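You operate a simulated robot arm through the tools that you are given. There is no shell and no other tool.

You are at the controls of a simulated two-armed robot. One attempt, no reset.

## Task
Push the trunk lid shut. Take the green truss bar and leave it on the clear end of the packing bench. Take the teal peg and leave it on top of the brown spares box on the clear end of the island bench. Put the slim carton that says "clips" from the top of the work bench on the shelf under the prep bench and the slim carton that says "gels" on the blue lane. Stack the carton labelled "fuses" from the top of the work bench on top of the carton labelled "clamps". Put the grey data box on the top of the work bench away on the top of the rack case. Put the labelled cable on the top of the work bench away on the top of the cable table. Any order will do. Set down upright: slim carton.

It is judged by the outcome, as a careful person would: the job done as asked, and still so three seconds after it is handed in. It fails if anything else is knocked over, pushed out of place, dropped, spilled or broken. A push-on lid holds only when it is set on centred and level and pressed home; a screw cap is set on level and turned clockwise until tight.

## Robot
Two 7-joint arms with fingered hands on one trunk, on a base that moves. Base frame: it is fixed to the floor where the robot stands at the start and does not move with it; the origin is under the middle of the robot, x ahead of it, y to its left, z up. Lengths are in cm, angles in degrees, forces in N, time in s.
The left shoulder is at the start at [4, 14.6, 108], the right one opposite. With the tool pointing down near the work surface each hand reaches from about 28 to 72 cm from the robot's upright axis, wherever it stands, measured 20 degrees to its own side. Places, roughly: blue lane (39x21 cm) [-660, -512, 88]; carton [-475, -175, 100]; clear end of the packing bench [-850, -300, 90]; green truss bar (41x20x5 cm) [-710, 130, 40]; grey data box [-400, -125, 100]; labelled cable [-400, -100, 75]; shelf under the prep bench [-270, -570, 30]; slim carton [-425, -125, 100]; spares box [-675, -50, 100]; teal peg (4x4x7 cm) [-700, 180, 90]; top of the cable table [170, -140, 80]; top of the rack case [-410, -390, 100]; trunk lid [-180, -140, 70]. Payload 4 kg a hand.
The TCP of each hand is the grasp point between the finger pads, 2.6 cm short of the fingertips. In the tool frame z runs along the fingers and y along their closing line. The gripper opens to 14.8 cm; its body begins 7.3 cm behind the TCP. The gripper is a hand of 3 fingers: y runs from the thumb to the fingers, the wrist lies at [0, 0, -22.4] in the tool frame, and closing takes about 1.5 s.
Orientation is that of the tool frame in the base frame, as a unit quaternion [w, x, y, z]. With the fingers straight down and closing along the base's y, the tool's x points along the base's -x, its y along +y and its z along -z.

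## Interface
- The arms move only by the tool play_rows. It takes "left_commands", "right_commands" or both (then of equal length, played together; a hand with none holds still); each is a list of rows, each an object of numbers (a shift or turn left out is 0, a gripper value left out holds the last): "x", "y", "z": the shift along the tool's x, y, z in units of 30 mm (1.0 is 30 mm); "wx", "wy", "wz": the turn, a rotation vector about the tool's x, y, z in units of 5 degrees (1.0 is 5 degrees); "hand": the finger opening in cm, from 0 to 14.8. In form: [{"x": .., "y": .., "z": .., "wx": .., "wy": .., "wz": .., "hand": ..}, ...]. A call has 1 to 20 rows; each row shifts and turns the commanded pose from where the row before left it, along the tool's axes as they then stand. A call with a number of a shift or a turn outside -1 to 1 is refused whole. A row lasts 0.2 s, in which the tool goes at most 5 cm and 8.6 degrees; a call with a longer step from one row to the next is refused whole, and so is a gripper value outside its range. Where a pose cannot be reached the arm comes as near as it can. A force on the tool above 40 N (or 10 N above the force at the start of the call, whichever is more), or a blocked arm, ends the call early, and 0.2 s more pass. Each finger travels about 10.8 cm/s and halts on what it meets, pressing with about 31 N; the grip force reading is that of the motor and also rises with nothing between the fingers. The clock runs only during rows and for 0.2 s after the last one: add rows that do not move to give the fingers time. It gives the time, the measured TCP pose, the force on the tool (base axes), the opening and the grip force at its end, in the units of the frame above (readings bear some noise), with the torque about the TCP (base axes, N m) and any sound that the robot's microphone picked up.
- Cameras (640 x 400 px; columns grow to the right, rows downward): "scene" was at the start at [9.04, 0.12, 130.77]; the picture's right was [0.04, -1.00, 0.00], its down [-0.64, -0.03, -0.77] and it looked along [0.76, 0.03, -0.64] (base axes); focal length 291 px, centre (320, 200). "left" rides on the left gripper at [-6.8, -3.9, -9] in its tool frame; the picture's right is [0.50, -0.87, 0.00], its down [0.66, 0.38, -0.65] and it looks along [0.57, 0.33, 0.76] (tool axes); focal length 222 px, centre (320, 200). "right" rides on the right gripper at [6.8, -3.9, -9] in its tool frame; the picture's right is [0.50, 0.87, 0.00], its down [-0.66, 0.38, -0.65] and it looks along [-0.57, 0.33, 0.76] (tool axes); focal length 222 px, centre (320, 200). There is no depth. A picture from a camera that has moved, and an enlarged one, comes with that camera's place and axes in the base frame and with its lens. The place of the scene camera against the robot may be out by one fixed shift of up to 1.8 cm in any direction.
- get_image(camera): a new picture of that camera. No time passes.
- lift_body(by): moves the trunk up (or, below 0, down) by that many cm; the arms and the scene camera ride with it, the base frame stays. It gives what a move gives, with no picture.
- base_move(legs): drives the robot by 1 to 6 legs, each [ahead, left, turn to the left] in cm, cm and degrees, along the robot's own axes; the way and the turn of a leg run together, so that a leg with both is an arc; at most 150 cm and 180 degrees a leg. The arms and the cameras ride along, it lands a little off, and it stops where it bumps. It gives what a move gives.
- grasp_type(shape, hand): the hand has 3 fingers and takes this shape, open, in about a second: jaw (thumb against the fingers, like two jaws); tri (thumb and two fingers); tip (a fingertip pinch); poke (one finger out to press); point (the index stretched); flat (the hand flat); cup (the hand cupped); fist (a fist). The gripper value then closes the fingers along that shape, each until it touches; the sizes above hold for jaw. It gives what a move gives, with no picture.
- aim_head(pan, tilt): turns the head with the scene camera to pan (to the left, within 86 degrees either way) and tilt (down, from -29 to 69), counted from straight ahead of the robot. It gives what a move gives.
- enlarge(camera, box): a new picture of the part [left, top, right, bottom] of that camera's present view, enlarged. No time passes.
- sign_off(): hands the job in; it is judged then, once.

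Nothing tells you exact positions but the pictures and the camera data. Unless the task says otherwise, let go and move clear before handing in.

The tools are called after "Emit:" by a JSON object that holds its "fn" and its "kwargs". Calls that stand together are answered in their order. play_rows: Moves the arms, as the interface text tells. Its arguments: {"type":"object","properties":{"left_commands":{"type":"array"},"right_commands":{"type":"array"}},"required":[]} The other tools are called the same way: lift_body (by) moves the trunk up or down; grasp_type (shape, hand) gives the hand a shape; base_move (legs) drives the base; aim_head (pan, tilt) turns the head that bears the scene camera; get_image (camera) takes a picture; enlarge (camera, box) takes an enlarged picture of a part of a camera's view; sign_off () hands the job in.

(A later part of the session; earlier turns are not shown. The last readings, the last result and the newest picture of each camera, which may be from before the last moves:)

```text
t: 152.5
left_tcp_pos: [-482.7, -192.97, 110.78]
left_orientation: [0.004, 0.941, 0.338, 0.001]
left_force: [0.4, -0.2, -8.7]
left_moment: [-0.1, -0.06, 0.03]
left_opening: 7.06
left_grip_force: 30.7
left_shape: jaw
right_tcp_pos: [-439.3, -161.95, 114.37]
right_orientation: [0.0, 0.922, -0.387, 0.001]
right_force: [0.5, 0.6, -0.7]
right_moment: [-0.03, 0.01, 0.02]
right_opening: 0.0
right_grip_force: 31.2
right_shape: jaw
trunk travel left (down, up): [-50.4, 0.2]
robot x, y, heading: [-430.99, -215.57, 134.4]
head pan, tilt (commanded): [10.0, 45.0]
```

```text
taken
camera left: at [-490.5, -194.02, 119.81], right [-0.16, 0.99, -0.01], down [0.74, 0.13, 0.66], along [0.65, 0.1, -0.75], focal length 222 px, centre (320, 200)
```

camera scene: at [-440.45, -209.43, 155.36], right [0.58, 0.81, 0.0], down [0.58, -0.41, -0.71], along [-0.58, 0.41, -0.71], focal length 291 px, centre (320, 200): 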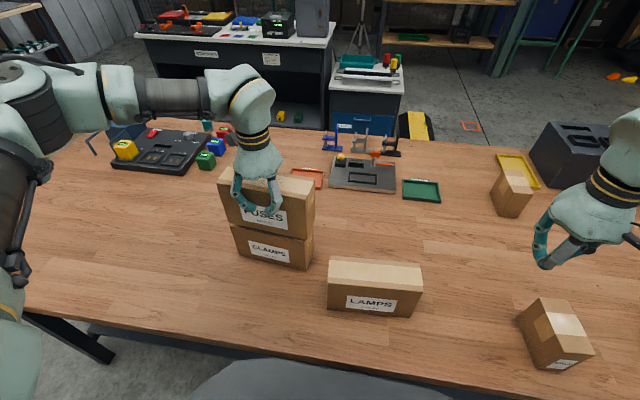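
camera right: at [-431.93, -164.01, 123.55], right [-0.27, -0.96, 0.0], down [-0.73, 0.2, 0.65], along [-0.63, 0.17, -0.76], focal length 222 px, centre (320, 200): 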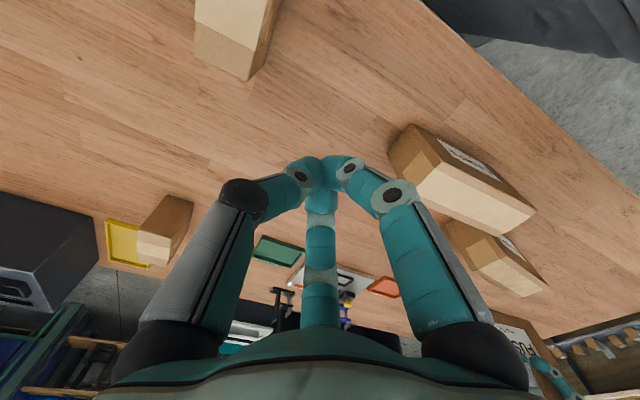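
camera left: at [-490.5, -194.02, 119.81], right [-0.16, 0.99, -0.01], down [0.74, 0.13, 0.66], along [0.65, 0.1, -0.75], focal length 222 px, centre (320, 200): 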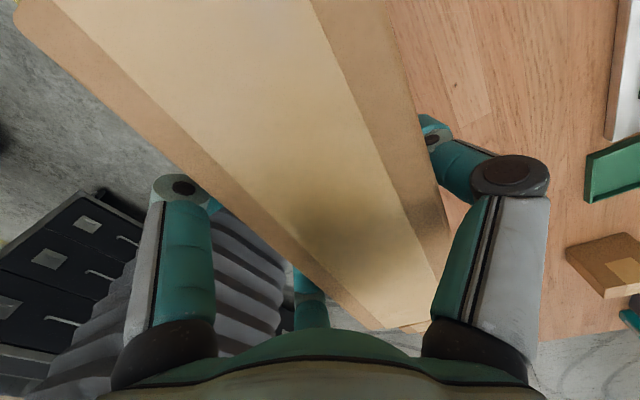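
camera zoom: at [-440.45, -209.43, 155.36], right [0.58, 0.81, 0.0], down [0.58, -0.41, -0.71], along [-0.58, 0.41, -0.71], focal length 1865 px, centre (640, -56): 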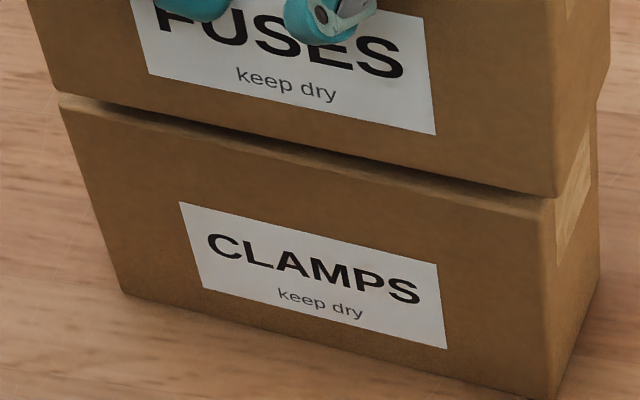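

The held carton is about 1.4 cm too near and 1 cm too far right of CLAMPS; I correct that and look again before lowering.

Emit:
{"fn": "play_rows", "kwargs": {"left_commands": [{"x": -0.33, "y": -0.45, "wz": 0.25}, {}, {}]}}

Emit:
{"fn": "enlarge", "kwargs": {"camera": "right", "box": [460, 200, 600, 300]}}

Emit:
{"fn": "enlarge", "kwargs": {"camera": "scene", "box": [220, 210, 320, 270]}}

```text
t: 153.3
left_tcp_pos: [-484.28, -192.36, 110.74]
left_orientation: [0.004, 0.945, 0.327, 0.001]
left_force: [-0.3, 0.2, -9.6]
left_moment: [-0.1, -0.09, 0.03]
left_opening: 7.08
left_grip_force: 31.1
left_shape: jaw
right_tcp_pos: [-439.26, -161.97, 114.48]
right_orientation: [0.001, 0.922, -0.387, 0.001]
right_force: [0.1, -0.2, -0.9]
right_moment: [0.06, -0.02, 0.06]
right_opening: 0.0
right_grip_force: 30.7
right_shape: jaw
trunk travel left (down, up): [-50.4, 0.2]
robot x, y, heading: [-430.75, -215.4, 134.6]
head pan, tilt (commanded): [10.0, 45.0]
```

```text
4.00 times, centred on (530, 250) of right
camera zoom: at [-431.89, -164.03, 123.56], right [-0.27, -0.96, 0.0], down [-0.73, 0.2, 0.65], along [-0.63, 0.17, -0.76], focal length 888 px, centre (-520, 0)
```

zoom: 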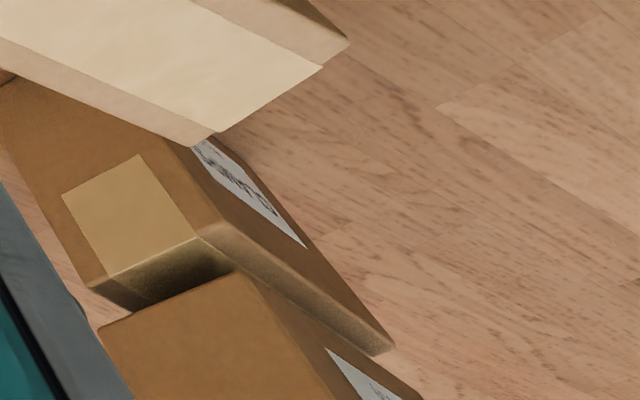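

```text
6.40 times, centred on (270, 240) of scene
camera zoom: at [-440.44, -209.45, 155.36], right [0.58, 0.81, 0.0], down [0.58, -0.41, -0.71], along [-0.58, 0.41, -0.71], focal length 1865 px, centre (640, -56)
```

zoom: 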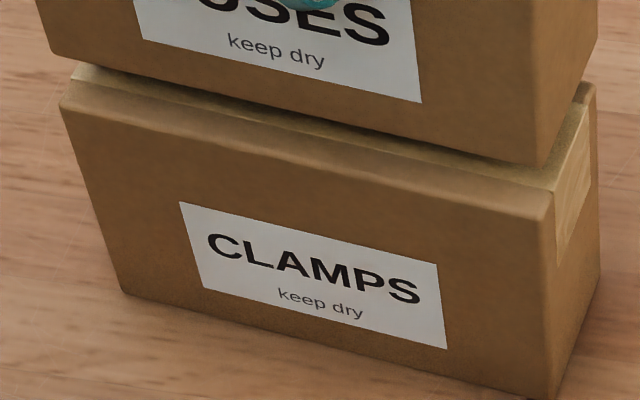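

Emit:
{"fn": "play_rows", "kwargs": {"left_commands": [{"x": 0.07, "y": 0.2}, {"z": 0.25}, {"z": 0.25}, {}, {}]}}

Emit:
{"fn": "enlarge", "kwargs": {"camera": "right", "box": [460, 200, 600, 300]}}

Emit:
{"fn": "enlarge", "kwargs": {"camera": "scene", "box": [220, 210, 320, 270]}}

```text
t: 154.5
left_tcp_pos: [-484.05, -192.72, 109.19]
left_orientation: [0.006, 0.945, 0.327, 0.002]
left_force: [0.6, 0.3, -9.4]
left_moment: [-0.11, -0.07, -0.01]
left_opening: 7.07
left_grip_force: 31.2
left_shape: jaw
right_tcp_pos: [-439.31, -161.95, 114.46]
right_orientation: [0.0, 0.922, -0.387, 0.001]
right_force: [-0.1, -0.9, 0.3]
right_moment: [0.01, 0.0, 0.01]
right_opening: 0.01
right_grip_force: 30.4
right_shape: jaw
trunk travel left (down, up): [-50.4, 0.2]
robot x, y, heading: [-430.72, -215.32, 134.3]
head pan, tilt (commanded): [10.0, 45.0]
```

```text
4.00 times, centred on (530, 250) of right
camera zoom: at [-431.9, -164.03, 123.56], right [-0.27, -0.96, 0.0], down [-0.73, 0.2, 0.65], along [-0.63, 0.17, -0.76], focal length 888 px, centre (-520, 0)
```

zoom: 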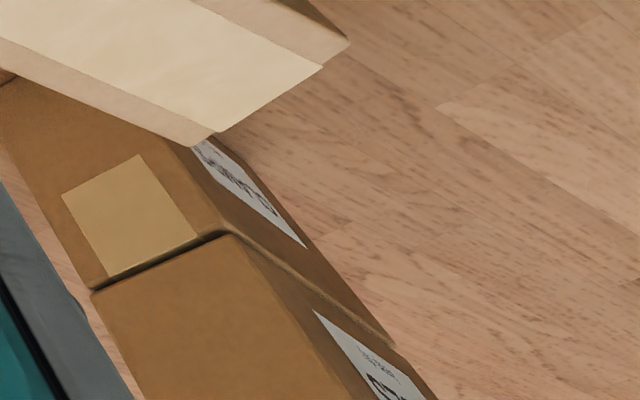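

```text
6.40 times, centred on (270, 240) of scene
camera zoom: at [-440.46, -209.45, 155.36], right [0.58, 0.81, 0.0], down [0.58, -0.41, -0.71], along [-0.58, 0.41, -0.71], focal length 1865 px, centre (640, -56)
```

zoom: 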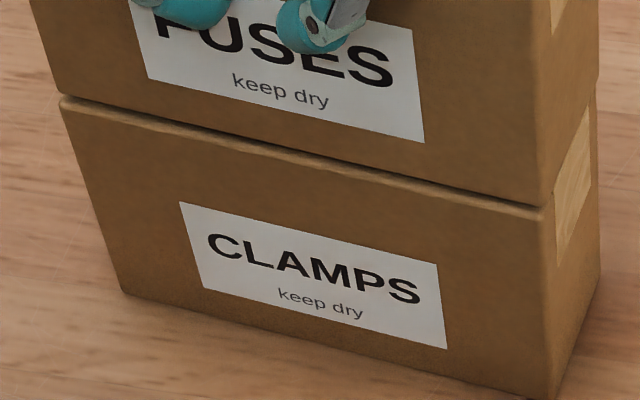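

Aligned on both views with less than 1 cm gap. I lower gently until the weight is taken.

Emit:
{"fn": "play_rows", "kwargs": {"left_commands": [{"z": 0.1}, {"z": 0.07}, {}]}}

```text
t: 155.3
left_tcp_pos: [-483.88, -192.78, 108.85]
left_orientation: [0.004, 0.945, 0.328, 0.0]
left_force: [-0.4, -0.6, -3.7]
left_moment: [0.01, 0.0, 0.01]
left_opening: 7.03
left_grip_force: 31.4
left_shape: jaw
right_tcp_pos: [-439.23, -161.99, 114.55]
right_orientation: [0.001, 0.922, -0.387, 0.0]
right_force: [-0.5, 0.5, -0.2]
right_moment: [-0.01, 0.02, -0.03]
right_opening: 0.01
right_grip_force: 31.0
right_shape: jaw
trunk travel left (down, up): [-50.4, 0.2]
robot x, y, heading: [-431.02, -215.37, 134.4]
head pan, tilt (commanded): [10.0, 45.0]
```

Emit:
{"fn": "play_rows", "kwargs": {"left_commands": [{"z": 0.04}, {}, {"hand": 9}, {"hand": 11}, {"hand": 13}, {"hand": 14}, {"hand": 14}, {"hand": 14}, {}]}}

Emit:
{"fn": "enlarge", "kwargs": {"camera": "scene", "box": [210, 150, 350, 290]}}

Emit:
{"fn": "get_image", "kwargs": {"camera": "left"}}

```text
t: 157.3
left_tcp_pos: [-483.81, -192.84, 108.69]
left_orientation: [0.004, 0.945, 0.328, 0.001]
left_force: [-0.4, -0.5, -0.5]
left_moment: [-0.03, 0.01, -0.06]
left_opening: 13.97
left_grip_force: 0.1
left_shape: jaw
right_tcp_pos: [-439.26, -162.03, 114.48]
right_orientation: [0.001, 0.922, -0.386, 0.0]
right_force: [-0.1, 0.2, 0.1]
right_moment: [0.0, -0.02, -0.03]
right_opening: 0.0
right_grip_force: 30.6
right_shape: jaw
trunk travel left (down, up): [-50.4, 0.2]
robot x, y, heading: [-430.76, -215.62, 134.5]
head pan, tilt (commanded): [10.0, 45.0]
```

```text
2.86 times, centred on (280, 220) of scene
camera zoom: at [-440.34, -209.49, 155.37], right [0.58, 0.81, 0.0], down [0.58, -0.41, -0.71], along [-0.58, 0.41, -0.71], focal length 832 px, centre (434, 143)
```

zoom: 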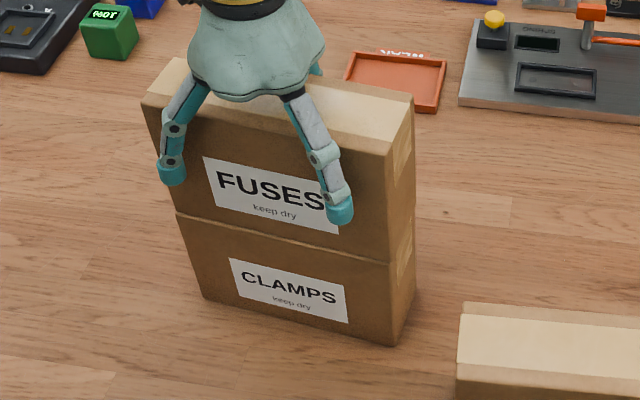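

```text
taken
camera left: at [-491.59, -193.71, 117.75], right [-0.14, 0.99, -0.01], down [0.75, 0.11, 0.66], along [0.65, 0.09, -0.75], focal length 222 px, centre (320, 200)
```

left: 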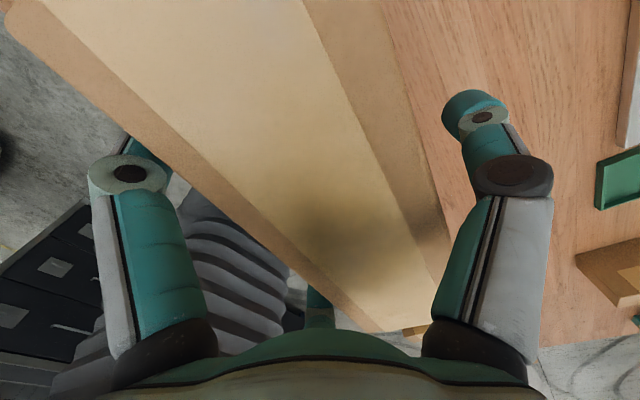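

FUSES is stacked squarely on CLAMPS. I lift away and prepare for the data box and the GELS carton.

Emit:
{"fn": "play_rows", "kwargs": {"left_commands": [{"z": -0.5}, {"z": -1}, {"z": -1}, {"z": -1}, {"z": -1}, {}], "right_commands": [{"hand": 14}, {"hand": 14}, {"hand": 14}, {"hand": 14}, {"hand": 14}, {"hand": 14}]}}

Emit:
{"fn": "play_rows", "kwargs": {"left_commands": [{"y": 0.9, "wz": 1}, {"wz": 1}, {"wz": 1}, {"wz": 1}, {"wz": 1}, {"wz": 1}, {"wz": 1}, {"wz": 1}, {"wz": 1}, {"wz": 1}, {"wz": 1}, {"wz": 1}, {"wz": 1}, {"wz": 1}, {"wz": 1}, {"wz": 1}, {}]}}

Emit:
{"fn": "get_image", "kwargs": {"camera": "scene"}}

```text
t: 158.7
left_tcp_pos: [-483.63, -192.57, 122.04]
left_orientation: [0.004, 0.945, 0.327, 0.001]
left_force: [0.0, -0.5, 0.1]
left_moment: [0.01, -0.01, -0.03]
left_opening: 13.96
left_grip_force: 0.1
left_shape: jaw
right_tcp_pos: [-439.23, -162.02, 114.43]
right_orientation: [0.0, 0.922, -0.387, -0.001]
right_force: [-0.2, -0.7, 0.1]
right_moment: [-0.03, -0.01, 0.02]
right_opening: 13.99
right_grip_force: 0.0
right_shape: jaw
trunk travel left (down, up): [-50.4, 0.2]
robot x, y, heading: [-430.31, -215.37, 134.7]
head pan, tilt (commanded): [10.0, 45.0]
```

```text
t: 162.3
left_tcp_pos: [-482.14, -194.81, 122.17]
left_orientation: [0.003, 0.934, -0.358, 0.004]
left_force: [-0.6, 0.2, -0.3]
left_moment: [-0.02, -0.02, -0.01]
left_opening: 14.0
left_grip_force: 0.0
left_shape: jaw
right_tcp_pos: [-439.29, -161.84, 114.32]
right_orientation: [0.0, 0.922, -0.386, -0.001]
right_force: [-0.2, 0.9, 0.3]
right_moment: [0.02, -0.01, -0.05]
right_opening: 13.97
right_grip_force: 0.0
right_shape: jaw
trunk travel left (down, up): [-50.4, 0.2]
robot x, y, heading: [-431.02, -215.22, 134.7]
head pan, tilt (commanded): [10.0, 45.0]
```

```text
taken
camera scene: at [-440.35, -209.5, 155.37], right [0.58, 0.81, 0.0], down [0.58, -0.41, -0.71], along [-0.58, 0.41, -0.71], focal length 291 px, centre (320, 200)
```

scene: 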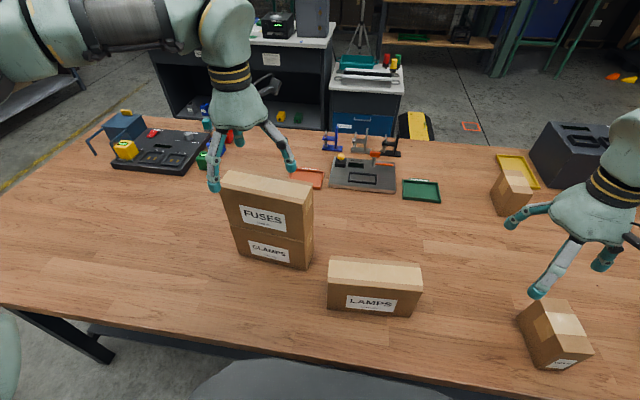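

Emit:
{"fn": "base_move", "kwargs": {"legs": [[0, -57, 0.4]]}}

Emit:
{"fn": "aim_head", "kwargs": {"pan": 0, "tilt": 50}}

Emit:
{"fn": "play_rows", "kwargs": {"left_commands": [{}, {}, {}]}}

Emit:
{"fn": "get_image", "kwargs": {"camera": "scene"}}

Emit:
{"fn": "get_image", "kwargs": {"camera": "right"}}

Emit:
{"fn": "get_image", "kwargs": {"camera": "left"}}

```text
t: 165.6
left_tcp_pos: [-442.55, -155.72, 122.13]
left_orientation: [0.002, 0.938, -0.347, 0.004]
left_force: [-0.1, 0.1, -0.6]
left_moment: [0.02, -0.04, -0.01]
left_opening: 13.96
left_grip_force: 0.0
left_shape: jaw
right_tcp_pos: [-400.49, -121.86, 114.53]
right_orientation: [-0.001, 0.927, -0.376, 0.0]
right_force: [-0.6, -0.8, -0.2]
right_moment: [0.0, -0.06, -0.04]
right_opening: 13.98
right_grip_force: 0.0
right_shape: jaw
trunk travel left (down, up): [-50.4, 0.2]
robot x, y, heading: [-390.67, -175.09, 136.0]
head pan, tilt (commanded): [10.0, 45.0]
```

```text
t: 166.3
left_tcp_pos: [-442.48, -155.67, 122.28]
left_orientation: [0.003, 0.938, -0.346, 0.003]
left_force: [0.2, 0.2, -1.3]
left_moment: [0.01, -0.02, 0.0]
left_opening: 13.99
left_grip_force: 0.1
left_shape: jaw
right_tcp_pos: [-400.37, -121.75, 114.47]
right_orientation: [0.0, 0.927, -0.375, 0.0]
right_force: [-0.2, -0.3, 0.2]
right_moment: [0.0, 0.02, 0.04]
right_opening: 14.0
right_grip_force: 0.1
right_shape: jaw
trunk travel left (down, up): [-50.4, 0.2]
robot x, y, heading: [-390.34, -175.13, 136.0]
head pan, tilt (commanded): [0.0, 50.0]
```

```text
t: 167.1
left_tcp_pos: [-442.6, -155.67, 122.2]
left_orientation: [0.003, 0.938, -0.346, 0.005]
left_force: [-0.5, 0.0, -0.4]
left_moment: [0.01, 0.03, 0.02]
left_opening: 13.99
left_grip_force: 0.1
left_shape: jaw
right_tcp_pos: [-400.28, -121.71, 114.43]
right_orientation: [0.001, 0.927, -0.375, 0.0]
right_force: [0.3, 0.0, 0.6]
right_moment: [-0.02, 0.01, 0.02]
right_opening: 13.98
right_grip_force: 0.1
right_shape: jaw
trunk travel left (down, up): [-50.4, 0.2]
robot x, y, heading: [-390.49, -175.25, 136.1]
head pan, tilt (commanded): [0.0, 50.0]
```

```text
taken
camera scene: at [-399.12, -168.44, 154.68], right [0.7, 0.72, 0.0], down [0.55, -0.53, -0.64], along [-0.46, 0.45, -0.77], focal length 291 px, centre (320, 200)
```

scene: 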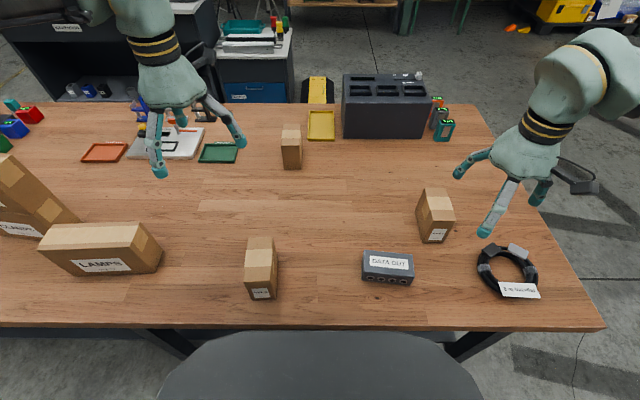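

```text
taken
camera right: at [-392.85, -123.67, 123.57], right [-0.24, -0.97, 0.0], down [-0.73, 0.19, 0.65], along [-0.63, 0.16, -0.76], focal length 222 px, centre (320, 200)
```

right: 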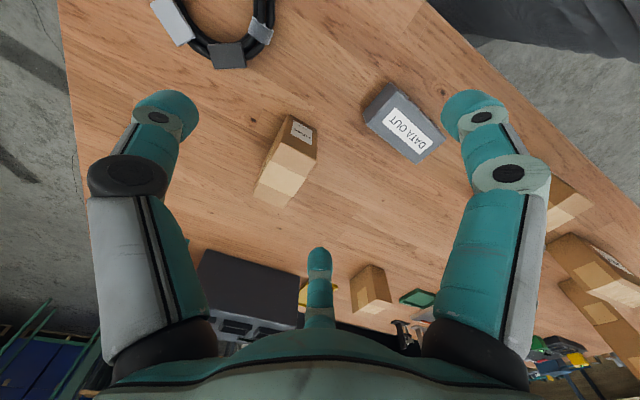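

```text
taken
camera left: at [-445.18, -148.1, 131.26], right [0.94, 0.33, 0.0], down [0.25, -0.71, 0.66], along [0.22, -0.62, -0.75], focal length 222 px, centre (320, 200)
```

left: 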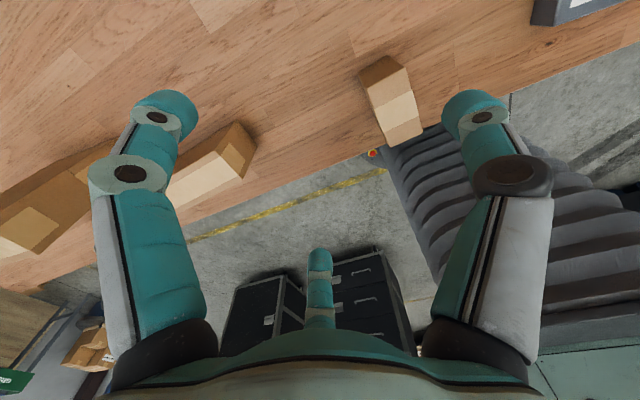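

Emit:
{"fn": "enlarge", "kwargs": {"camera": "right", "box": [340, 60, 460, 170]}}

Emit:
{"fn": "enlarge", "kwargs": {"camera": "scene", "box": [220, 220, 430, 320]}}

Emit:
{"fn": "enlarge", "kwargs": {"camera": "left", "box": [330, 30, 450, 170]}}

```text
3.64 times, centred on (400, 115) of right
camera zoom: at [-392.85, -123.67, 123.57], right [-0.24, -0.97, 0.0], down [-0.73, 0.19, 0.65], along [-0.63, 0.16, -0.76], focal length 808 px, centre (29, 509)
```

zoom: 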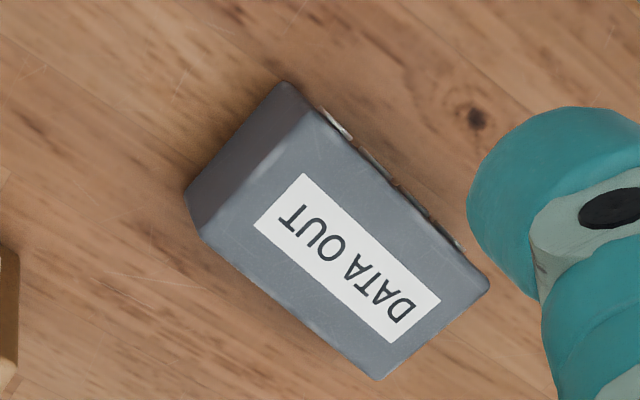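

```text
3.05 times, centred on (325, 270) of scene
camera zoom: at [-399.12, -168.44, 154.68], right [0.7, 0.72, 0.0], down [0.55, -0.53, -0.64], along [-0.46, 0.45, -0.77], focal length 888 px, centre (305, -13)
```

zoom: 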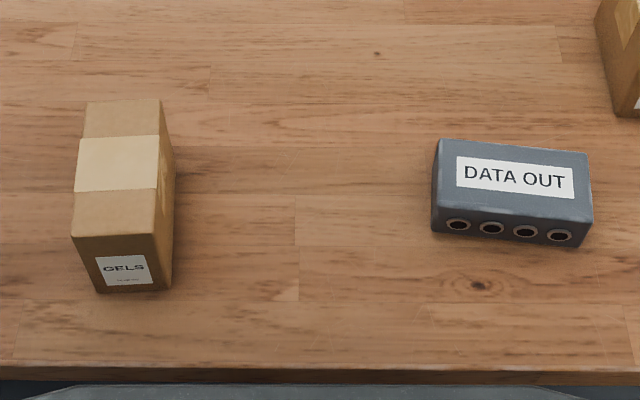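

```text
2.86 times, centred on (390, 100) of left
camera zoom: at [-445.18, -148.1, 131.26], right [0.94, 0.33, 0.0], down [0.25, -0.71, 0.66], along [0.22, -0.62, -0.75], focal length 635 px, centre (120, 486)
```

zoom: 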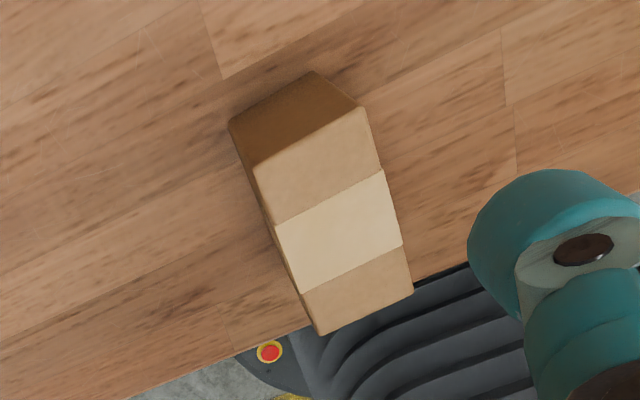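

GELS: centre [-429.7,-155.9], 5.7 wide, top z 96.4; DATA box: centre [-409.4,-132.9], top z 92.1. I bring the left hand over GELS and turn the right hand for the data box.

Emit:
{"fn": "play_rows", "kwargs": {"left_commands": [{"x": 0.83, "y": -0.51, "wy": -0.13}, {"x": 0.83, "y": -0.51}, {"x": 0.83, "y": -0.51}, {"x": 0.83, "y": -0.51}, {}, {}, {}, {}, {}, {}, {}, {}, {}, {}, {}, {}, {}, {}], "right_commands": [{"wz": -0.978}, {"wz": -0.978}, {"wz": -0.978}, {"wz": -0.978}, {"wz": -0.978}, {"wz": -0.978}, {"wz": -0.978}, {"wz": -0.978}, {"wz": -0.978}, {"wz": -0.978}, {"wz": -0.978}, {"wz": -0.978}, {"wz": -0.978}, {"wz": -0.978}, {"wz": -0.978}, {"wz": -0.978}, {"wz": -0.978}, {}]}}

Emit:
{"fn": "play_rows", "kwargs": {"right_commands": [{"x": -0.94, "y": 0.31}, {"x": -0.94, "y": 0.31}, {"x": -0.94, "y": 0.31}, {"x": -0.94, "y": 0.31}, {"x": -0.94, "y": 0.31}, {}, {}]}}

Emit:
{"fn": "get_image", "kwargs": {"camera": "scene"}}

Emit:
{"fn": "get_image", "kwargs": {"camera": "right"}}

Emit:
{"fn": "get_image", "kwargs": {"camera": "left"}}

```text
t: 170.9
left_tcp_pos: [-430.99, -157.55, 122.37]
left_orientation: [0.001, 0.938, -0.346, -0.002]
left_force: [-0.2, 0.6, -1.0]
left_moment: [0.0, -0.02, 0.01]
left_opening: 13.99
left_grip_force: 0.1
left_shape: jaw
right_tcp_pos: [-400.37, -121.76, 114.53]
right_orientation: [0.0, 0.943, 0.334, 0.0]
right_force: [0.1, 0.4, 0.2]
right_moment: [0.02, 0.02, -0.01]
right_opening: 13.98
right_grip_force: 0.1
right_shape: jaw
trunk travel left (down, up): [-50.4, 0.2]
robot x, y, heading: [-390.61, -174.96, 136.0]
head pan, tilt (commanded): [0.0, 50.0]
```

```text
t: 172.5
left_tcp_pos: [-430.97, -157.57, 122.24]
left_orientation: [0.001, 0.938, -0.346, -0.001]
left_force: [0.3, -0.4, -0.1]
left_moment: [0.0, 0.02, 0.01]
left_opening: 13.96
left_grip_force: 0.0
left_shape: jaw
right_tcp_pos: [-408.24, -134.15, 114.41]
right_orientation: [0.0, 0.943, 0.333, -0.002]
right_force: [0.0, 0.1, 0.2]
right_moment: [0.03, 0.0, 0.05]
right_opening: 14.01
right_grip_force: 0.0
right_shape: jaw
trunk travel left (down, up): [-50.4, 0.2]
robot x, y, heading: [-390.85, -175.2, 135.9]
head pan, tilt (commanded): [0.0, 50.0]
```

```text
taken
camera scene: at [-399.09, -168.43, 154.68], right [0.7, 0.72, 0.0], down [0.55, -0.53, -0.64], along [-0.46, 0.45, -0.77], focal length 291 px, centre (320, 200)
```

scene: 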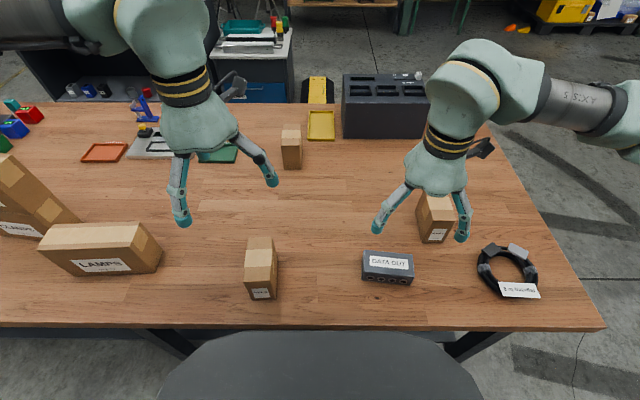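

```text
taken
camera right: at [-405.51, -126.9, 123.59], right [0.93, -0.36, 0.0], down [-0.27, -0.71, 0.65], along [-0.23, -0.61, -0.76], focal length 222 px, centre (320, 200)
```

right: 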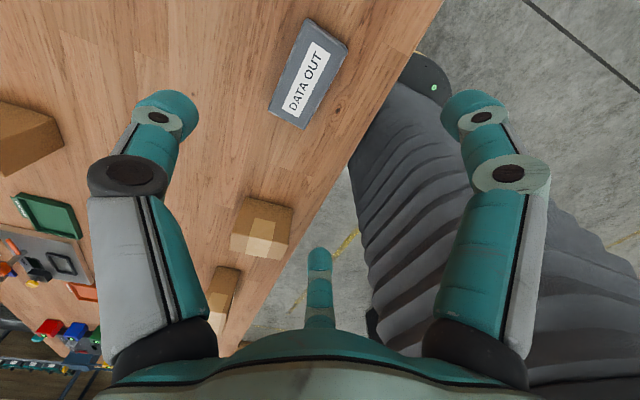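

```text
taken
camera left: at [-433.57, -150.09, 131.37], right [0.94, 0.33, 0.0], down [0.26, -0.71, 0.65], along [0.22, -0.62, -0.76], focal length 222 px, centre (320, 200)
```

left: 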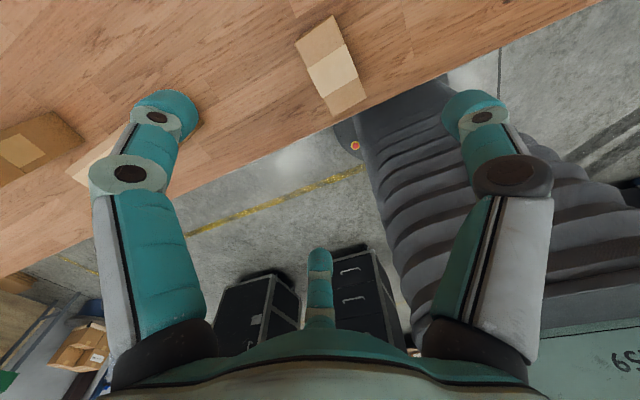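

Emit:
{"fn": "play_rows", "kwargs": {"left_commands": [{"z": 0.914}, {"z": 0.914}, {"z": 0.914}, {"z": 0.914}, {"z": 0.914}, {"z": 0.914}, {"z": 0.914}, {}, {}], "right_commands": [{"z": 0.686}, {"z": 0.686}, {"z": 0.686}, {"z": 0.686}, {"z": 0.686}, {"z": 0.686}, {"z": 0.686}, {}, {}]}}

Emit:
{"fn": "get_image", "kwargs": {"camera": "right"}}

Emit:
{"fn": "get_image", "kwargs": {"camera": "left"}}

Emit:
{"fn": "enlarge", "kwargs": {"camera": "scene", "box": [180, 150, 480, 320]}}

```text
t: 174.5
left_tcp_pos: [-431.03, -157.53, 102.93]
left_orientation: [0.0, 0.938, -0.346, -0.002]
left_force: [-0.3, -0.2, -0.1]
left_moment: [-0.02, 0.0, 0.01]
left_opening: 14.01
left_grip_force: 0.0
left_shape: jaw
right_tcp_pos: [-408.33, -134.28, 100.06]
right_orientation: [0.0, 0.943, 0.333, 0.0]
right_force: [0.3, -0.2, 0.0]
right_moment: [-0.02, 0.0, 0.0]
right_opening: 13.99
right_grip_force: 0.0
right_shape: jaw
trunk travel left (down, up): [-50.4, 0.2]
robot x, y, heading: [-390.46, -174.84, 135.6]
head pan, tilt (commanded): [0.0, 50.0]
```

```text
taken
camera right: at [-405.66, -127.0, 109.19], right [0.93, -0.36, 0.0], down [-0.27, -0.71, 0.65], along [-0.23, -0.61, -0.76], focal length 222 px, centre (320, 200)
```

right: 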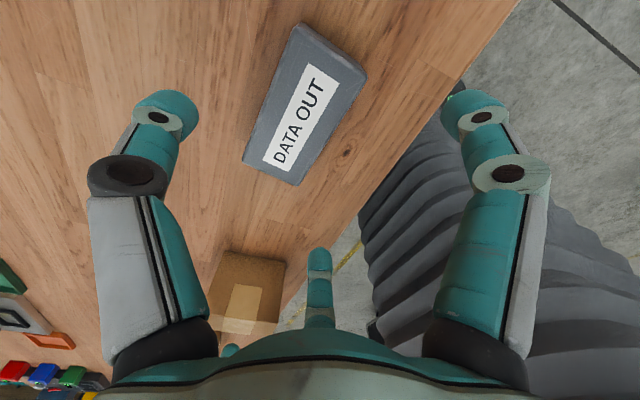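

```text
taken
camera left: at [-433.7, -149.94, 112.13], right [0.94, 0.33, 0.0], down [0.26, -0.71, 0.65], along [0.22, -0.62, -0.76], focal length 222 px, centre (320, 200)
```

left: 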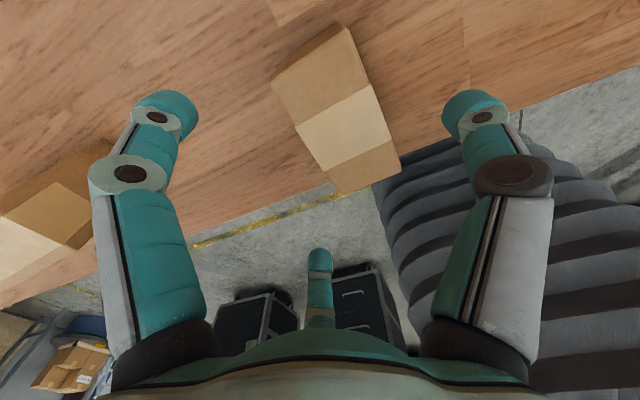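

```text
2.13 times, centred on (330, 235) of scene
camera zoom: at [-399.12, -168.48, 154.68], right [0.7, 0.72, 0.0], down [0.55, -0.53, -0.64], along [-0.46, 0.45, -0.77], focal length 622 px, centre (299, 125)
```

zoom: 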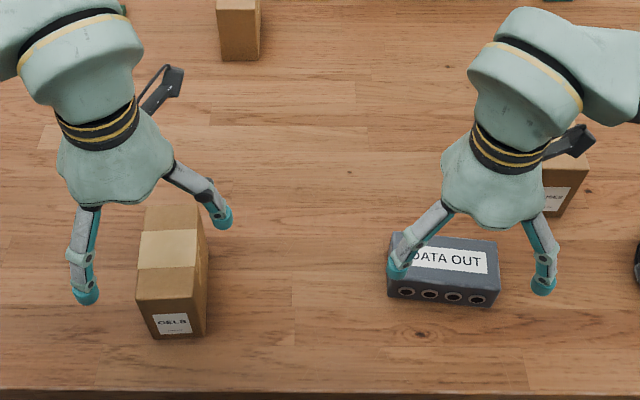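

Both hands are well placed over their items. I go down and grip both.

Emit:
{"fn": "play_rows", "kwargs": {"left_commands": [{"z": 0.695}, {"z": 0.695}, {"z": 0.695}, {"z": 0.695}, {"z": 0.695}, {}, {}], "right_commands": [{"z": 0.604}, {"z": 0.604}, {"z": 0.604}, {"z": 0.604}, {"z": 0.604}, {}, {}]}}

Emit:
{"fn": "play_rows", "kwargs": {"left_commands": [{"hand": 3}, {"hand": 3}, {"hand": 3}, {"hand": 3}, {"hand": 3}, {"hand": 3}, {"hand": 3}, {"hand": 3}], "right_commands": [{"hand": 3}, {"hand": 3}, {"hand": 3}, {"hand": 3}, {"hand": 3}, {"hand": 3}, {"hand": 3}, {"hand": 3}]}}

Emit:
{"fn": "enlarge", "kwargs": {"camera": "scene", "box": [180, 150, 480, 320]}}

```text
t: 176.1
left_tcp_pos: [-431.15, -157.36, 92.5]
left_orientation: [0.0, 0.938, -0.346, -0.002]
left_force: [-0.9, -0.1, 0.2]
left_moment: [-0.03, -0.02, 0.02]
left_opening: 14.0
left_grip_force: 0.0
left_shape: jaw
right_tcp_pos: [-408.41, -134.25, 91.1]
right_orientation: [0.001, 0.943, 0.334, -0.001]
right_force: [0.0, -0.5, -1.3]
right_moment: [-0.01, 0.01, 0.0]
right_opening: 14.0
right_grip_force: 0.1
right_shape: jaw
trunk travel left (down, up): [-50.4, 0.2]
robot x, y, heading: [-390.81, -175.29, 135.9]
head pan, tilt (commanded): [0.0, 50.0]
```

```text
t: 177.9
left_tcp_pos: [-431.19, -157.29, 92.48]
left_orientation: [0.001, 0.938, -0.346, -0.002]
left_force: [0.7, -1.0, -0.2]
left_moment: [0.02, -0.03, 0.0]
left_opening: 5.94
left_grip_force: 31.3
left_shape: jaw
right_tcp_pos: [-408.4, -134.14, 91.04]
right_orientation: [0.0, 0.943, 0.334, -0.001]
right_force: [-0.3, 1.3, 1.0]
right_moment: [0.1, 0.06, -0.02]
right_opening: 6.41
right_grip_force: 30.6
right_shape: jaw
trunk travel left (down, up): [-50.4, 0.2]
robot x, y, heading: [-390.56, -175.47, 136.0]
head pan, tilt (commanded): [0.0, 50.0]
```

```text
2.13 times, centred on (330, 235) of scene
camera zoom: at [-399.15, -168.43, 154.68], right [0.7, 0.72, 0.0], down [0.55, -0.53, -0.64], along [-0.46, 0.45, -0.77], focal length 622 px, centre (299, 125)
```

zoom: 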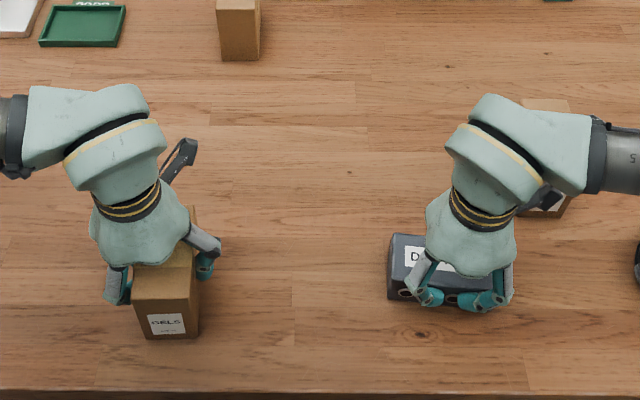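

Emit:
{"fn": "play_rows", "kwargs": {"left_commands": [{"z": -0.3}, {"z": -0.6}, {"z": -1}, {"z": -1}, {"z": -1}, {"z": -1}, {"z": -1}, {}], "right_commands": [{"z": -0.3}, {"z": -0.6}, {"z": -1}, {"z": -1}, {"z": -1}, {"z": -1}, {"z": -1}, {}]}}

Emit:
{"fn": "get_image", "kwargs": {"camera": "scene"}}

```text
t: 179.7
left_tcp_pos: [-430.99, -157.16, 110.19]
left_orientation: [0.001, 0.938, -0.347, -0.002]
left_force: [0.2, -0.2, -3.7]
left_moment: [-0.04, 0.0, 0.01]
left_opening: 5.95
left_grip_force: 30.7
left_shape: jaw
right_tcp_pos: [-408.48, -134.21, 108.72]
right_orientation: [0.001, 0.943, 0.333, 0.0]
right_force: [-0.4, 0.8, -5.2]
right_moment: [-0.04, -0.1, 0.01]
right_opening: 6.37
right_grip_force: 31.0
right_shape: jaw
trunk travel left (down, up): [-50.4, 0.2]
robot x, y, heading: [-390.44, -175.03, 135.7]
head pan, tilt (commanded): [0.0, 50.0]
```

```text
taken
camera scene: at [-399.2, -168.38, 154.67], right [0.7, 0.72, 0.0], down [0.55, -0.53, -0.64], along [-0.46, 0.45, -0.77], focal length 291 px, centre (320, 200)
```

scene: 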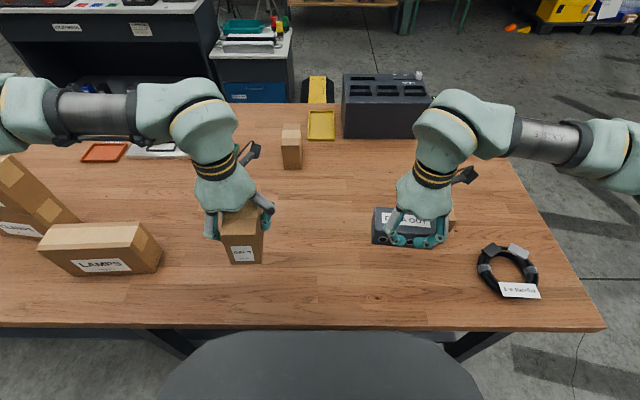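

Both items are held. I back away from the bench and turn toward the rack cases.

Emit:
{"fn": "base_move", "kwargs": {"legs": [[-42, 0, 0], [0, 0, 90]]}}

Emit:
{"fn": "aim_head", "kwargs": {"pan": 10, "tilt": 25}}

Emit:
{"fn": "get_image", "kwargs": {"camera": "scene"}}

```text
t: 186.0
left_tcp_pos: [-379.59, -244.21, 110.15]
left_orientation: [0.002, 0.914, 0.407, 0.0]
left_force: [0.7, -0.3, -3.1]
left_moment: [-0.04, -0.03, -0.02]
left_opening: 5.93
left_grip_force: 30.7
left_shape: jaw
right_tcp_pos: [-402.02, -220.94, 108.8]
right_orientation: [0.002, 0.443, 0.897, 0.0]
right_force: [-0.1, 0.1, -5.6]
right_moment: [0.09, -0.03, -0.01]
right_opening: 6.33
right_grip_force: 31.4
right_shape: jaw
trunk travel left (down, up): [-50.4, 0.2]
robot x, y, heading: [-360.67, -204.34, -135.7]
head pan, tilt (commanded): [0.0, 50.0]
```

```text
t: 186.9
left_tcp_pos: [-379.59, -244.16, 110.15]
left_orientation: [0.002, 0.914, 0.407, 0.0]
left_force: [0.8, 0.2, -3.3]
left_moment: [-0.01, -0.03, -0.01]
left_opening: 5.94
left_grip_force: 31.0
left_shape: jaw
right_tcp_pos: [-401.91, -220.84, 108.78]
right_orientation: [0.0, 0.443, 0.896, 0.001]
right_force: [0.2, 0.9, -5.8]
right_moment: [0.09, -0.04, 0.0]
right_opening: 6.35
right_grip_force: 31.4
right_shape: jaw
trunk travel left (down, up): [-50.4, 0.2]
robot x, y, heading: [-360.57, -204.49, -135.7]
head pan, tilt (commanded): [10.0, 25.0]
```

```text
taken
camera scene: at [-369.1, -213.44, 158.41], right [-0.81, 0.58, 0.0], down [0.25, 0.34, -0.91], along [-0.53, -0.74, -0.42], focal length 291 px, centre (320, 200)
```

scene: 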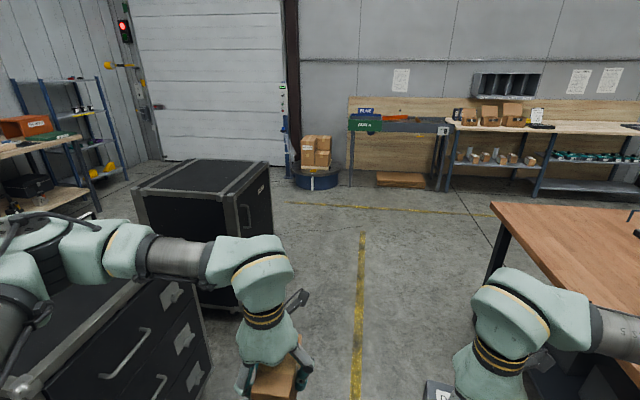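

Emit:
{"fn": "enlarge", "kwargs": {"camera": "scene", "box": [120, 140, 300, 260]}}

Emit:
{"fn": "enlarge", "kwargs": {"camera": "scene", "box": [0, 240, 220, 400]}}

Emit:
{"fn": "enlarge", "kwargs": {"camera": "scene", "box": [280, 60, 460, 200]}}

```text
3.33 times, centred on (210, 200) of scene
camera zoom: at [-369.1, -213.44, 158.41], right [-0.81, 0.58, 0.0], down [0.25, 0.34, -0.91], along [-0.53, -0.74, -0.42], focal length 971 px, centre (687, 200)
```

zoom: 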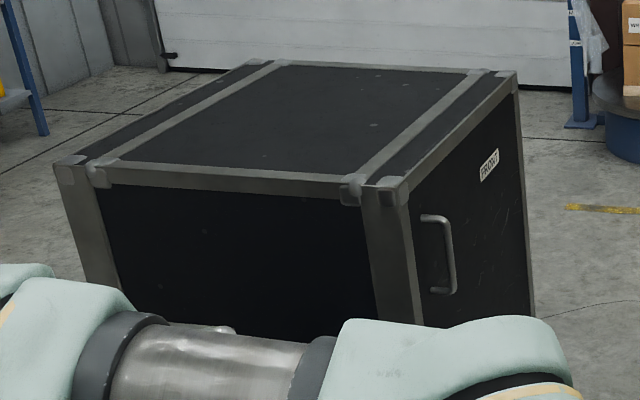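

```text
2.50 times, centred on (110, 320) of scene
camera zoom: at [-369.1, -213.44, 158.41], right [-0.81, 0.58, 0.0], down [0.25, 0.34, -0.91], along [-0.53, -0.74, -0.42], focal length 728 px, centre (845, -100)
```

zoom: 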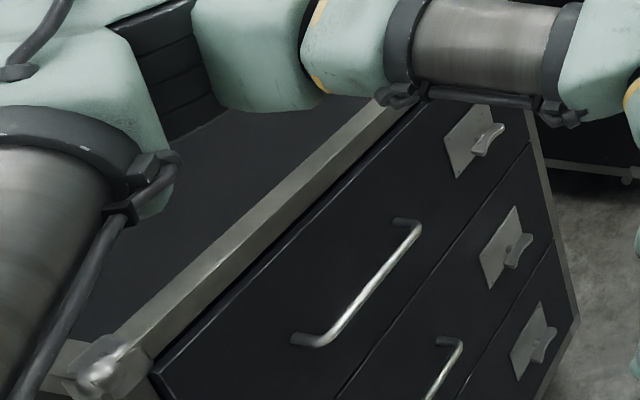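

```text
2.86 times, centred on (370, 130) of scene
camera zoom: at [-369.1, -213.44, 158.41], right [-0.81, 0.58, 0.0], down [0.25, 0.34, -0.91], along [-0.53, -0.74, -0.42], focal length 832 px, centre (177, 400)
```

zoom: 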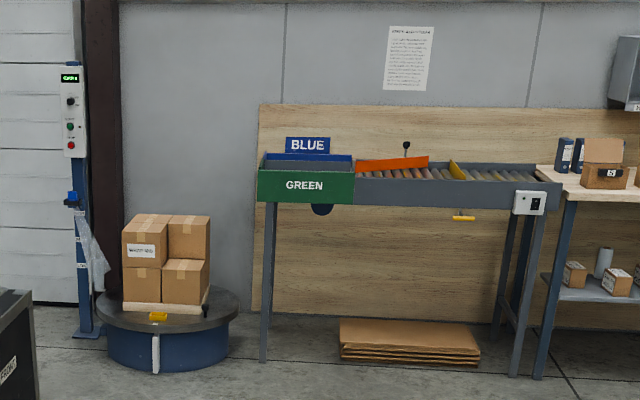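

The second black case (top about 57 x 57 cm at z≈98, centre about [-411,-387]) is the rack case. I raise the hands and drive down the aisle to face its handle side.

Emit:
{"fn": "play_rows", "kwargs": {"left_commands": [{"z": -1}, {"z": -1}, {}], "right_commands": [{"z": -1}, {"z": -1}, {}]}}

Emit:
{"fn": "base_move", "kwargs": {"legs": [[120, 15, 0], [40, 5, 0], [0, 0, 90]]}}

Emit:
{"fn": "aim_head", "kwargs": {"pan": 0, "tilt": 45}}

Emit:
{"fn": "get_image", "kwargs": {"camera": "scene"}}

```text
t: 187.7
left_tcp_pos: [-379.73, -244.11, 116.09]
left_orientation: [0.002, 0.914, 0.407, 0.0]
left_force: [-0.4, 0.4, -2.2]
left_moment: [-0.01, 0.01, -0.02]
left_opening: 5.91
left_grip_force: 31.3
left_shape: jaw
right_tcp_pos: [-401.92, -221.02, 114.63]
right_orientation: [0.0, 0.443, 0.897, 0.0]
right_force: [-1.1, 0.7, -5.4]
right_moment: [0.06, -0.01, -0.03]
right_opening: 6.33
right_grip_force: 30.7
right_shape: jaw
trunk travel left (down, up): [-50.4, 0.2]
robot x, y, heading: [-360.97, -204.29, -135.8]
head pan, tilt (commanded): [10.0, 25.0]
```

```text
t: 199.9
left_tcp_pos: [-423.3, -350.1, 116.24]
left_orientation: [0.001, 0.36, 0.933, 0.001]
left_force: [-0.9, -0.4, -3.4]
left_moment: [0.05, -0.04, 0.01]
left_opening: 5.9
left_grip_force: 30.8
left_shape: jaw
right_tcp_pos: [-446.39, -372.33, 114.59]
right_orientation: [0.0, -0.32, 0.947, 0.001]
right_force: [0.2, -1.3, -5.0]
right_moment: [0.07, 0.09, -0.01]
right_opening: 6.27
right_grip_force: 30.9
right_shape: jaw
trunk travel left (down, up): [-50.4, 0.2]
robot x, y, heading: [-463.08, -330.82, -46.0]
head pan, tilt (commanded): [10.0, 25.0]
```

```text
t: 200.7
left_tcp_pos: [-423.2, -349.99, 116.1]
left_orientation: [0.002, 0.359, 0.933, 0.002]
left_force: [0.0, 0.0, -3.1]
left_moment: [0.01, -0.06, 0.01]
left_opening: 5.91
left_grip_force: 31.1
left_shape: jaw
right_tcp_pos: [-446.37, -372.14, 114.61]
right_orientation: [0.0, -0.319, 0.948, 0.0]
right_force: [-0.2, 0.3, -4.8]
right_moment: [0.04, 0.06, -0.02]
right_opening: 6.3
right_grip_force: 30.6
right_shape: jaw
trunk travel left (down, up): [-50.4, 0.2]
robot x, y, heading: [-463.1, -330.97, -45.5]
head pan, tilt (commanded): [0.0, 45.0]
```

```text
taken
camera scene: at [-457.37, -338.5, 155.37], right [-0.72, -0.7, 0.0], down [-0.49, 0.51, -0.71], along [0.49, -0.51, -0.71], focal length 291 px, centre (320, 200)
```

scene: 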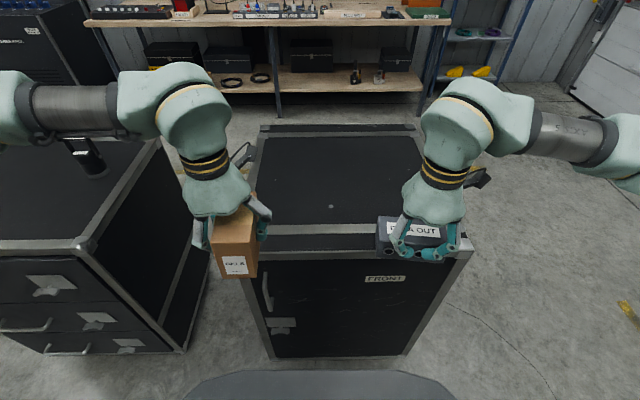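

Emit:
{"fn": "base_move", "kwargs": {"legs": [[10, 0, 0]]}}

Emit:
{"fn": "play_rows", "kwargs": {"right_commands": [{"y": -0.7}, {"y": -0.8}, {"z": 0.8}, {"z": 0.8}, {"z": 0.8}, {"z": 0.8}, {}, {}]}}

Emit:
{"fn": "get_image", "kwargs": {"camera": "scene"}}

Emit:
{"fn": "get_image", "kwargs": {"camera": "right"}}

```text
t: 201.8
left_tcp_pos: [-416.82, -356.9, 116.39]
left_orientation: [0.004, 0.361, 0.933, 0.0]
left_force: [-0.5, 0.0, -2.9]
left_moment: [0.03, -0.03, 0.0]
left_opening: 5.89
left_grip_force: 31.2
left_shape: jaw
right_tcp_pos: [-440.13, -378.89, 114.92]
right_orientation: [0.002, -0.319, 0.948, -0.001]
right_force: [-0.4, 0.6, -4.7]
right_moment: [0.02, 0.08, -0.05]
right_opening: 6.29
right_grip_force: 30.8
right_shape: jaw
trunk travel left (down, up): [-50.4, 0.2]
robot x, y, heading: [-456.02, -337.5, -46.0]
head pan, tilt (commanded): [0.0, 45.0]
```

```text
t: 203.6
left_tcp_pos: [-416.46, -357.18, 116.1]
left_orientation: [0.002, 0.361, 0.932, 0.001]
left_force: [-0.4, -0.4, -3.2]
left_moment: [-0.01, -0.06, -0.05]
left_opening: 5.88
left_grip_force: 30.5
left_shape: jaw
right_tcp_pos: [-436.89, -382.74, 105.02]
right_orientation: [0.0, -0.319, 0.948, 0.0]
right_force: [0.1, 0.5, -5.6]
right_moment: [0.06, 0.05, 0.04]
right_opening: 6.26
right_grip_force: 31.3
right_shape: jaw
trunk travel left (down, up): [-50.4, 0.2]
robot x, y, heading: [-455.85, -338.19, -45.9]
head pan, tilt (commanded): [0.0, 45.0]
```

```text
taken
camera scene: at [-450.56, -345.54, 155.37], right [-0.72, -0.7, 0.0], down [-0.49, 0.51, -0.71], along [0.49, -0.51, -0.71], focal length 291 px, centre (320, 200)
```

scene: 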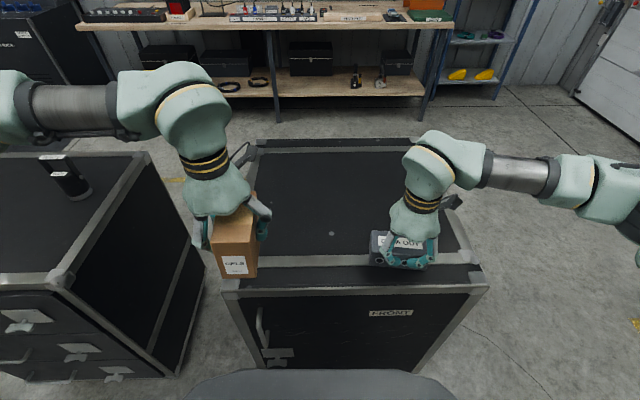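

```text
taken
camera right: at [-440.09, -389.98, 114.2], right [-0.92, 0.39, 0.0], down [0.29, 0.7, 0.65], along [0.25, 0.6, -0.76], focal length 222 px, centre (320, 200)
```

right: 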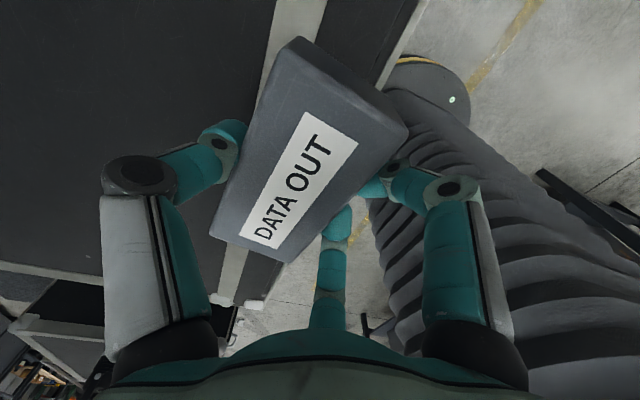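

Emit:
{"fn": "play_rows", "kwargs": {"right_commands": [{"x": -0.567, "y": -0.79}, {"x": -0.567, "y": -0.79}, {"x": -0.567, "y": -0.79}, {"x": -0.567, "y": -0.79}, {"x": -0.567, "y": -0.79}, {}, {}]}}

Emit:
{"fn": "get_image", "kwargs": {"camera": "scene"}}

Emit:
{"fn": "get_image", "kwargs": {"camera": "right"}}

```text
t: 205.2
left_tcp_pos: [-416.53, -357.21, 116.2]
left_orientation: [0.002, 0.36, 0.933, 0.002]
left_force: [-0.2, 0.6, -3.1]
left_moment: [0.03, 0.0, 0.04]
left_opening: 5.89
left_grip_force: 31.2
left_shape: jaw
right_tcp_pos: [-423.09, -387.02, 105.16]
right_orientation: [-0.001, -0.319, 0.948, 0.0]
right_force: [1.2, -0.1, -5.4]
right_moment: [0.06, 0.07, 0.03]
right_opening: 6.24
right_grip_force: 31.0
right_shape: jaw
trunk travel left (down, up): [-50.4, 0.2]
robot x, y, heading: [-456.05, -338.34, -45.6]
head pan, tilt (commanded): [0.0, 45.0]
```

```text
taken
camera scene: at [-450.57, -345.63, 155.36], right [-0.72, -0.7, 0.0], down [-0.49, 0.51, -0.71], along [0.49, -0.51, -0.71], focal length 291 px, centre (320, 200)
```

scene: 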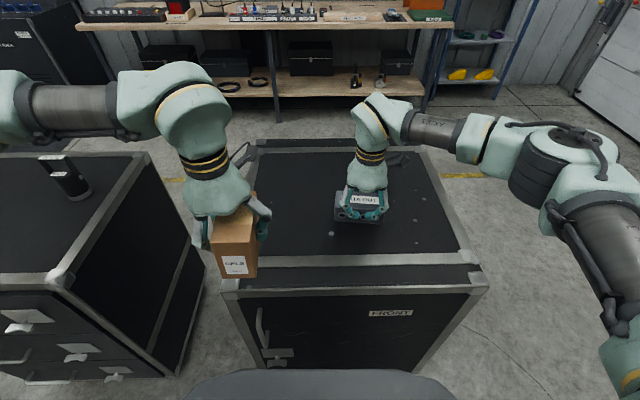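

```text
taken
camera right: at [-426.1, -394.2, 114.2], right [-0.92, 0.39, 0.0], down [0.29, 0.7, 0.66], along [0.25, 0.6, -0.76], focal length 222 px, centre (320, 200)
```

right: 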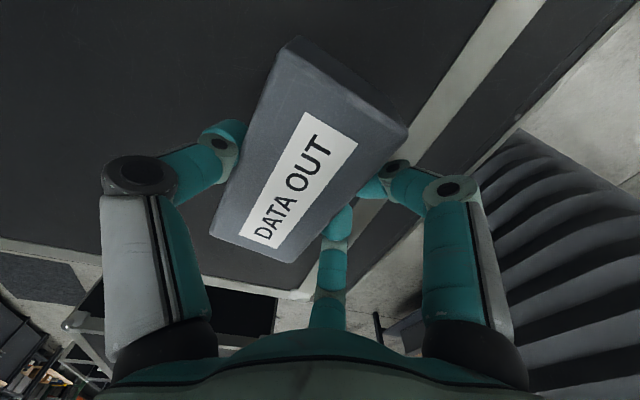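

The box is over the clear black top. I lower slowly to contact.

Emit:
{"fn": "play_rows", "kwargs": {"right_commands": [{"z": 0.2}, {"z": 0.2}, {"z": 0.2}, {"z": 0.2}, {}]}}

Emit:
{"fn": "enlarge", "kwargs": {"camera": "scene", "box": [300, 140, 440, 260]}}

```text
t: 206.4
left_tcp_pos: [-416.53, -357.25, 116.24]
left_orientation: [0.002, 0.36, 0.933, 0.002]
left_force: [0.1, -0.7, -1.9]
left_moment: [-0.02, -0.03, 0.03]
left_opening: 5.88
left_grip_force: 31.1
left_shape: jaw
right_tcp_pos: [-422.97, -387.2, 102.59]
right_orientation: [0.0, -0.319, 0.948, 0.001]
right_force: [0.1, 0.2, -5.9]
right_moment: [0.04, 0.07, -0.01]
right_opening: 6.26
right_grip_force: 30.0
right_shape: jaw
trunk travel left (down, up): [-50.4, 0.2]
robot x, y, heading: [-456.11, -338.31, -45.8]
head pan, tilt (commanded): [0.0, 45.0]
```

```text
3.33 times, centred on (370, 200) of scene
camera zoom: at [-450.52, -345.61, 155.36], right [-0.72, -0.7, 0.0], down [-0.49, 0.51, -0.71], along [0.49, -0.51, -0.71], focal length 971 px, centre (153, 200)
```

zoom: 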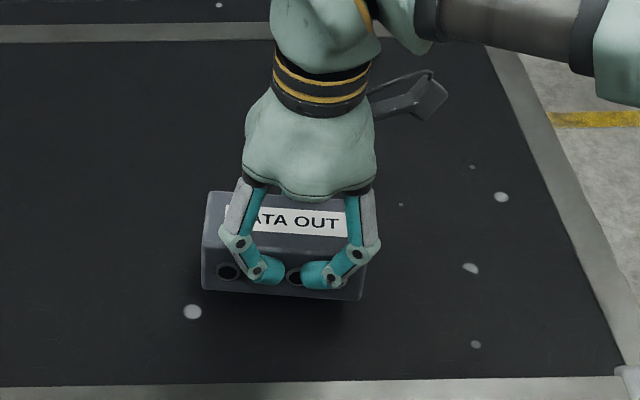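

Emit:
{"fn": "play_rows", "kwargs": {"right_commands": [{"z": 0.12}, {"z": 0.12}, {"z": 0.12}, {"z": 0.12}, {}]}}

```text
t: 207.6
left_tcp_pos: [-416.44, -357.25, 116.2]
left_orientation: [0.001, 0.361, 0.933, 0.001]
left_force: [-0.1, 0.6, -3.2]
left_moment: [0.04, -0.04, 0.0]
left_opening: 5.91
left_grip_force: 30.8
left_shape: jaw
right_tcp_pos: [-423.02, -387.14, 101.11]
right_orientation: [-0.001, -0.319, 0.948, 0.001]
right_force: [-0.8, -0.1, -5.5]
right_moment: [0.0, 0.06, 0.0]
right_opening: 6.24
right_grip_force: 30.6
right_shape: jaw
trunk travel left (down, up): [-50.4, 0.2]
robot x, y, heading: [-456.24, -338.12, -46.0]
head pan, tilt (commanded): [0.0, 45.0]
```

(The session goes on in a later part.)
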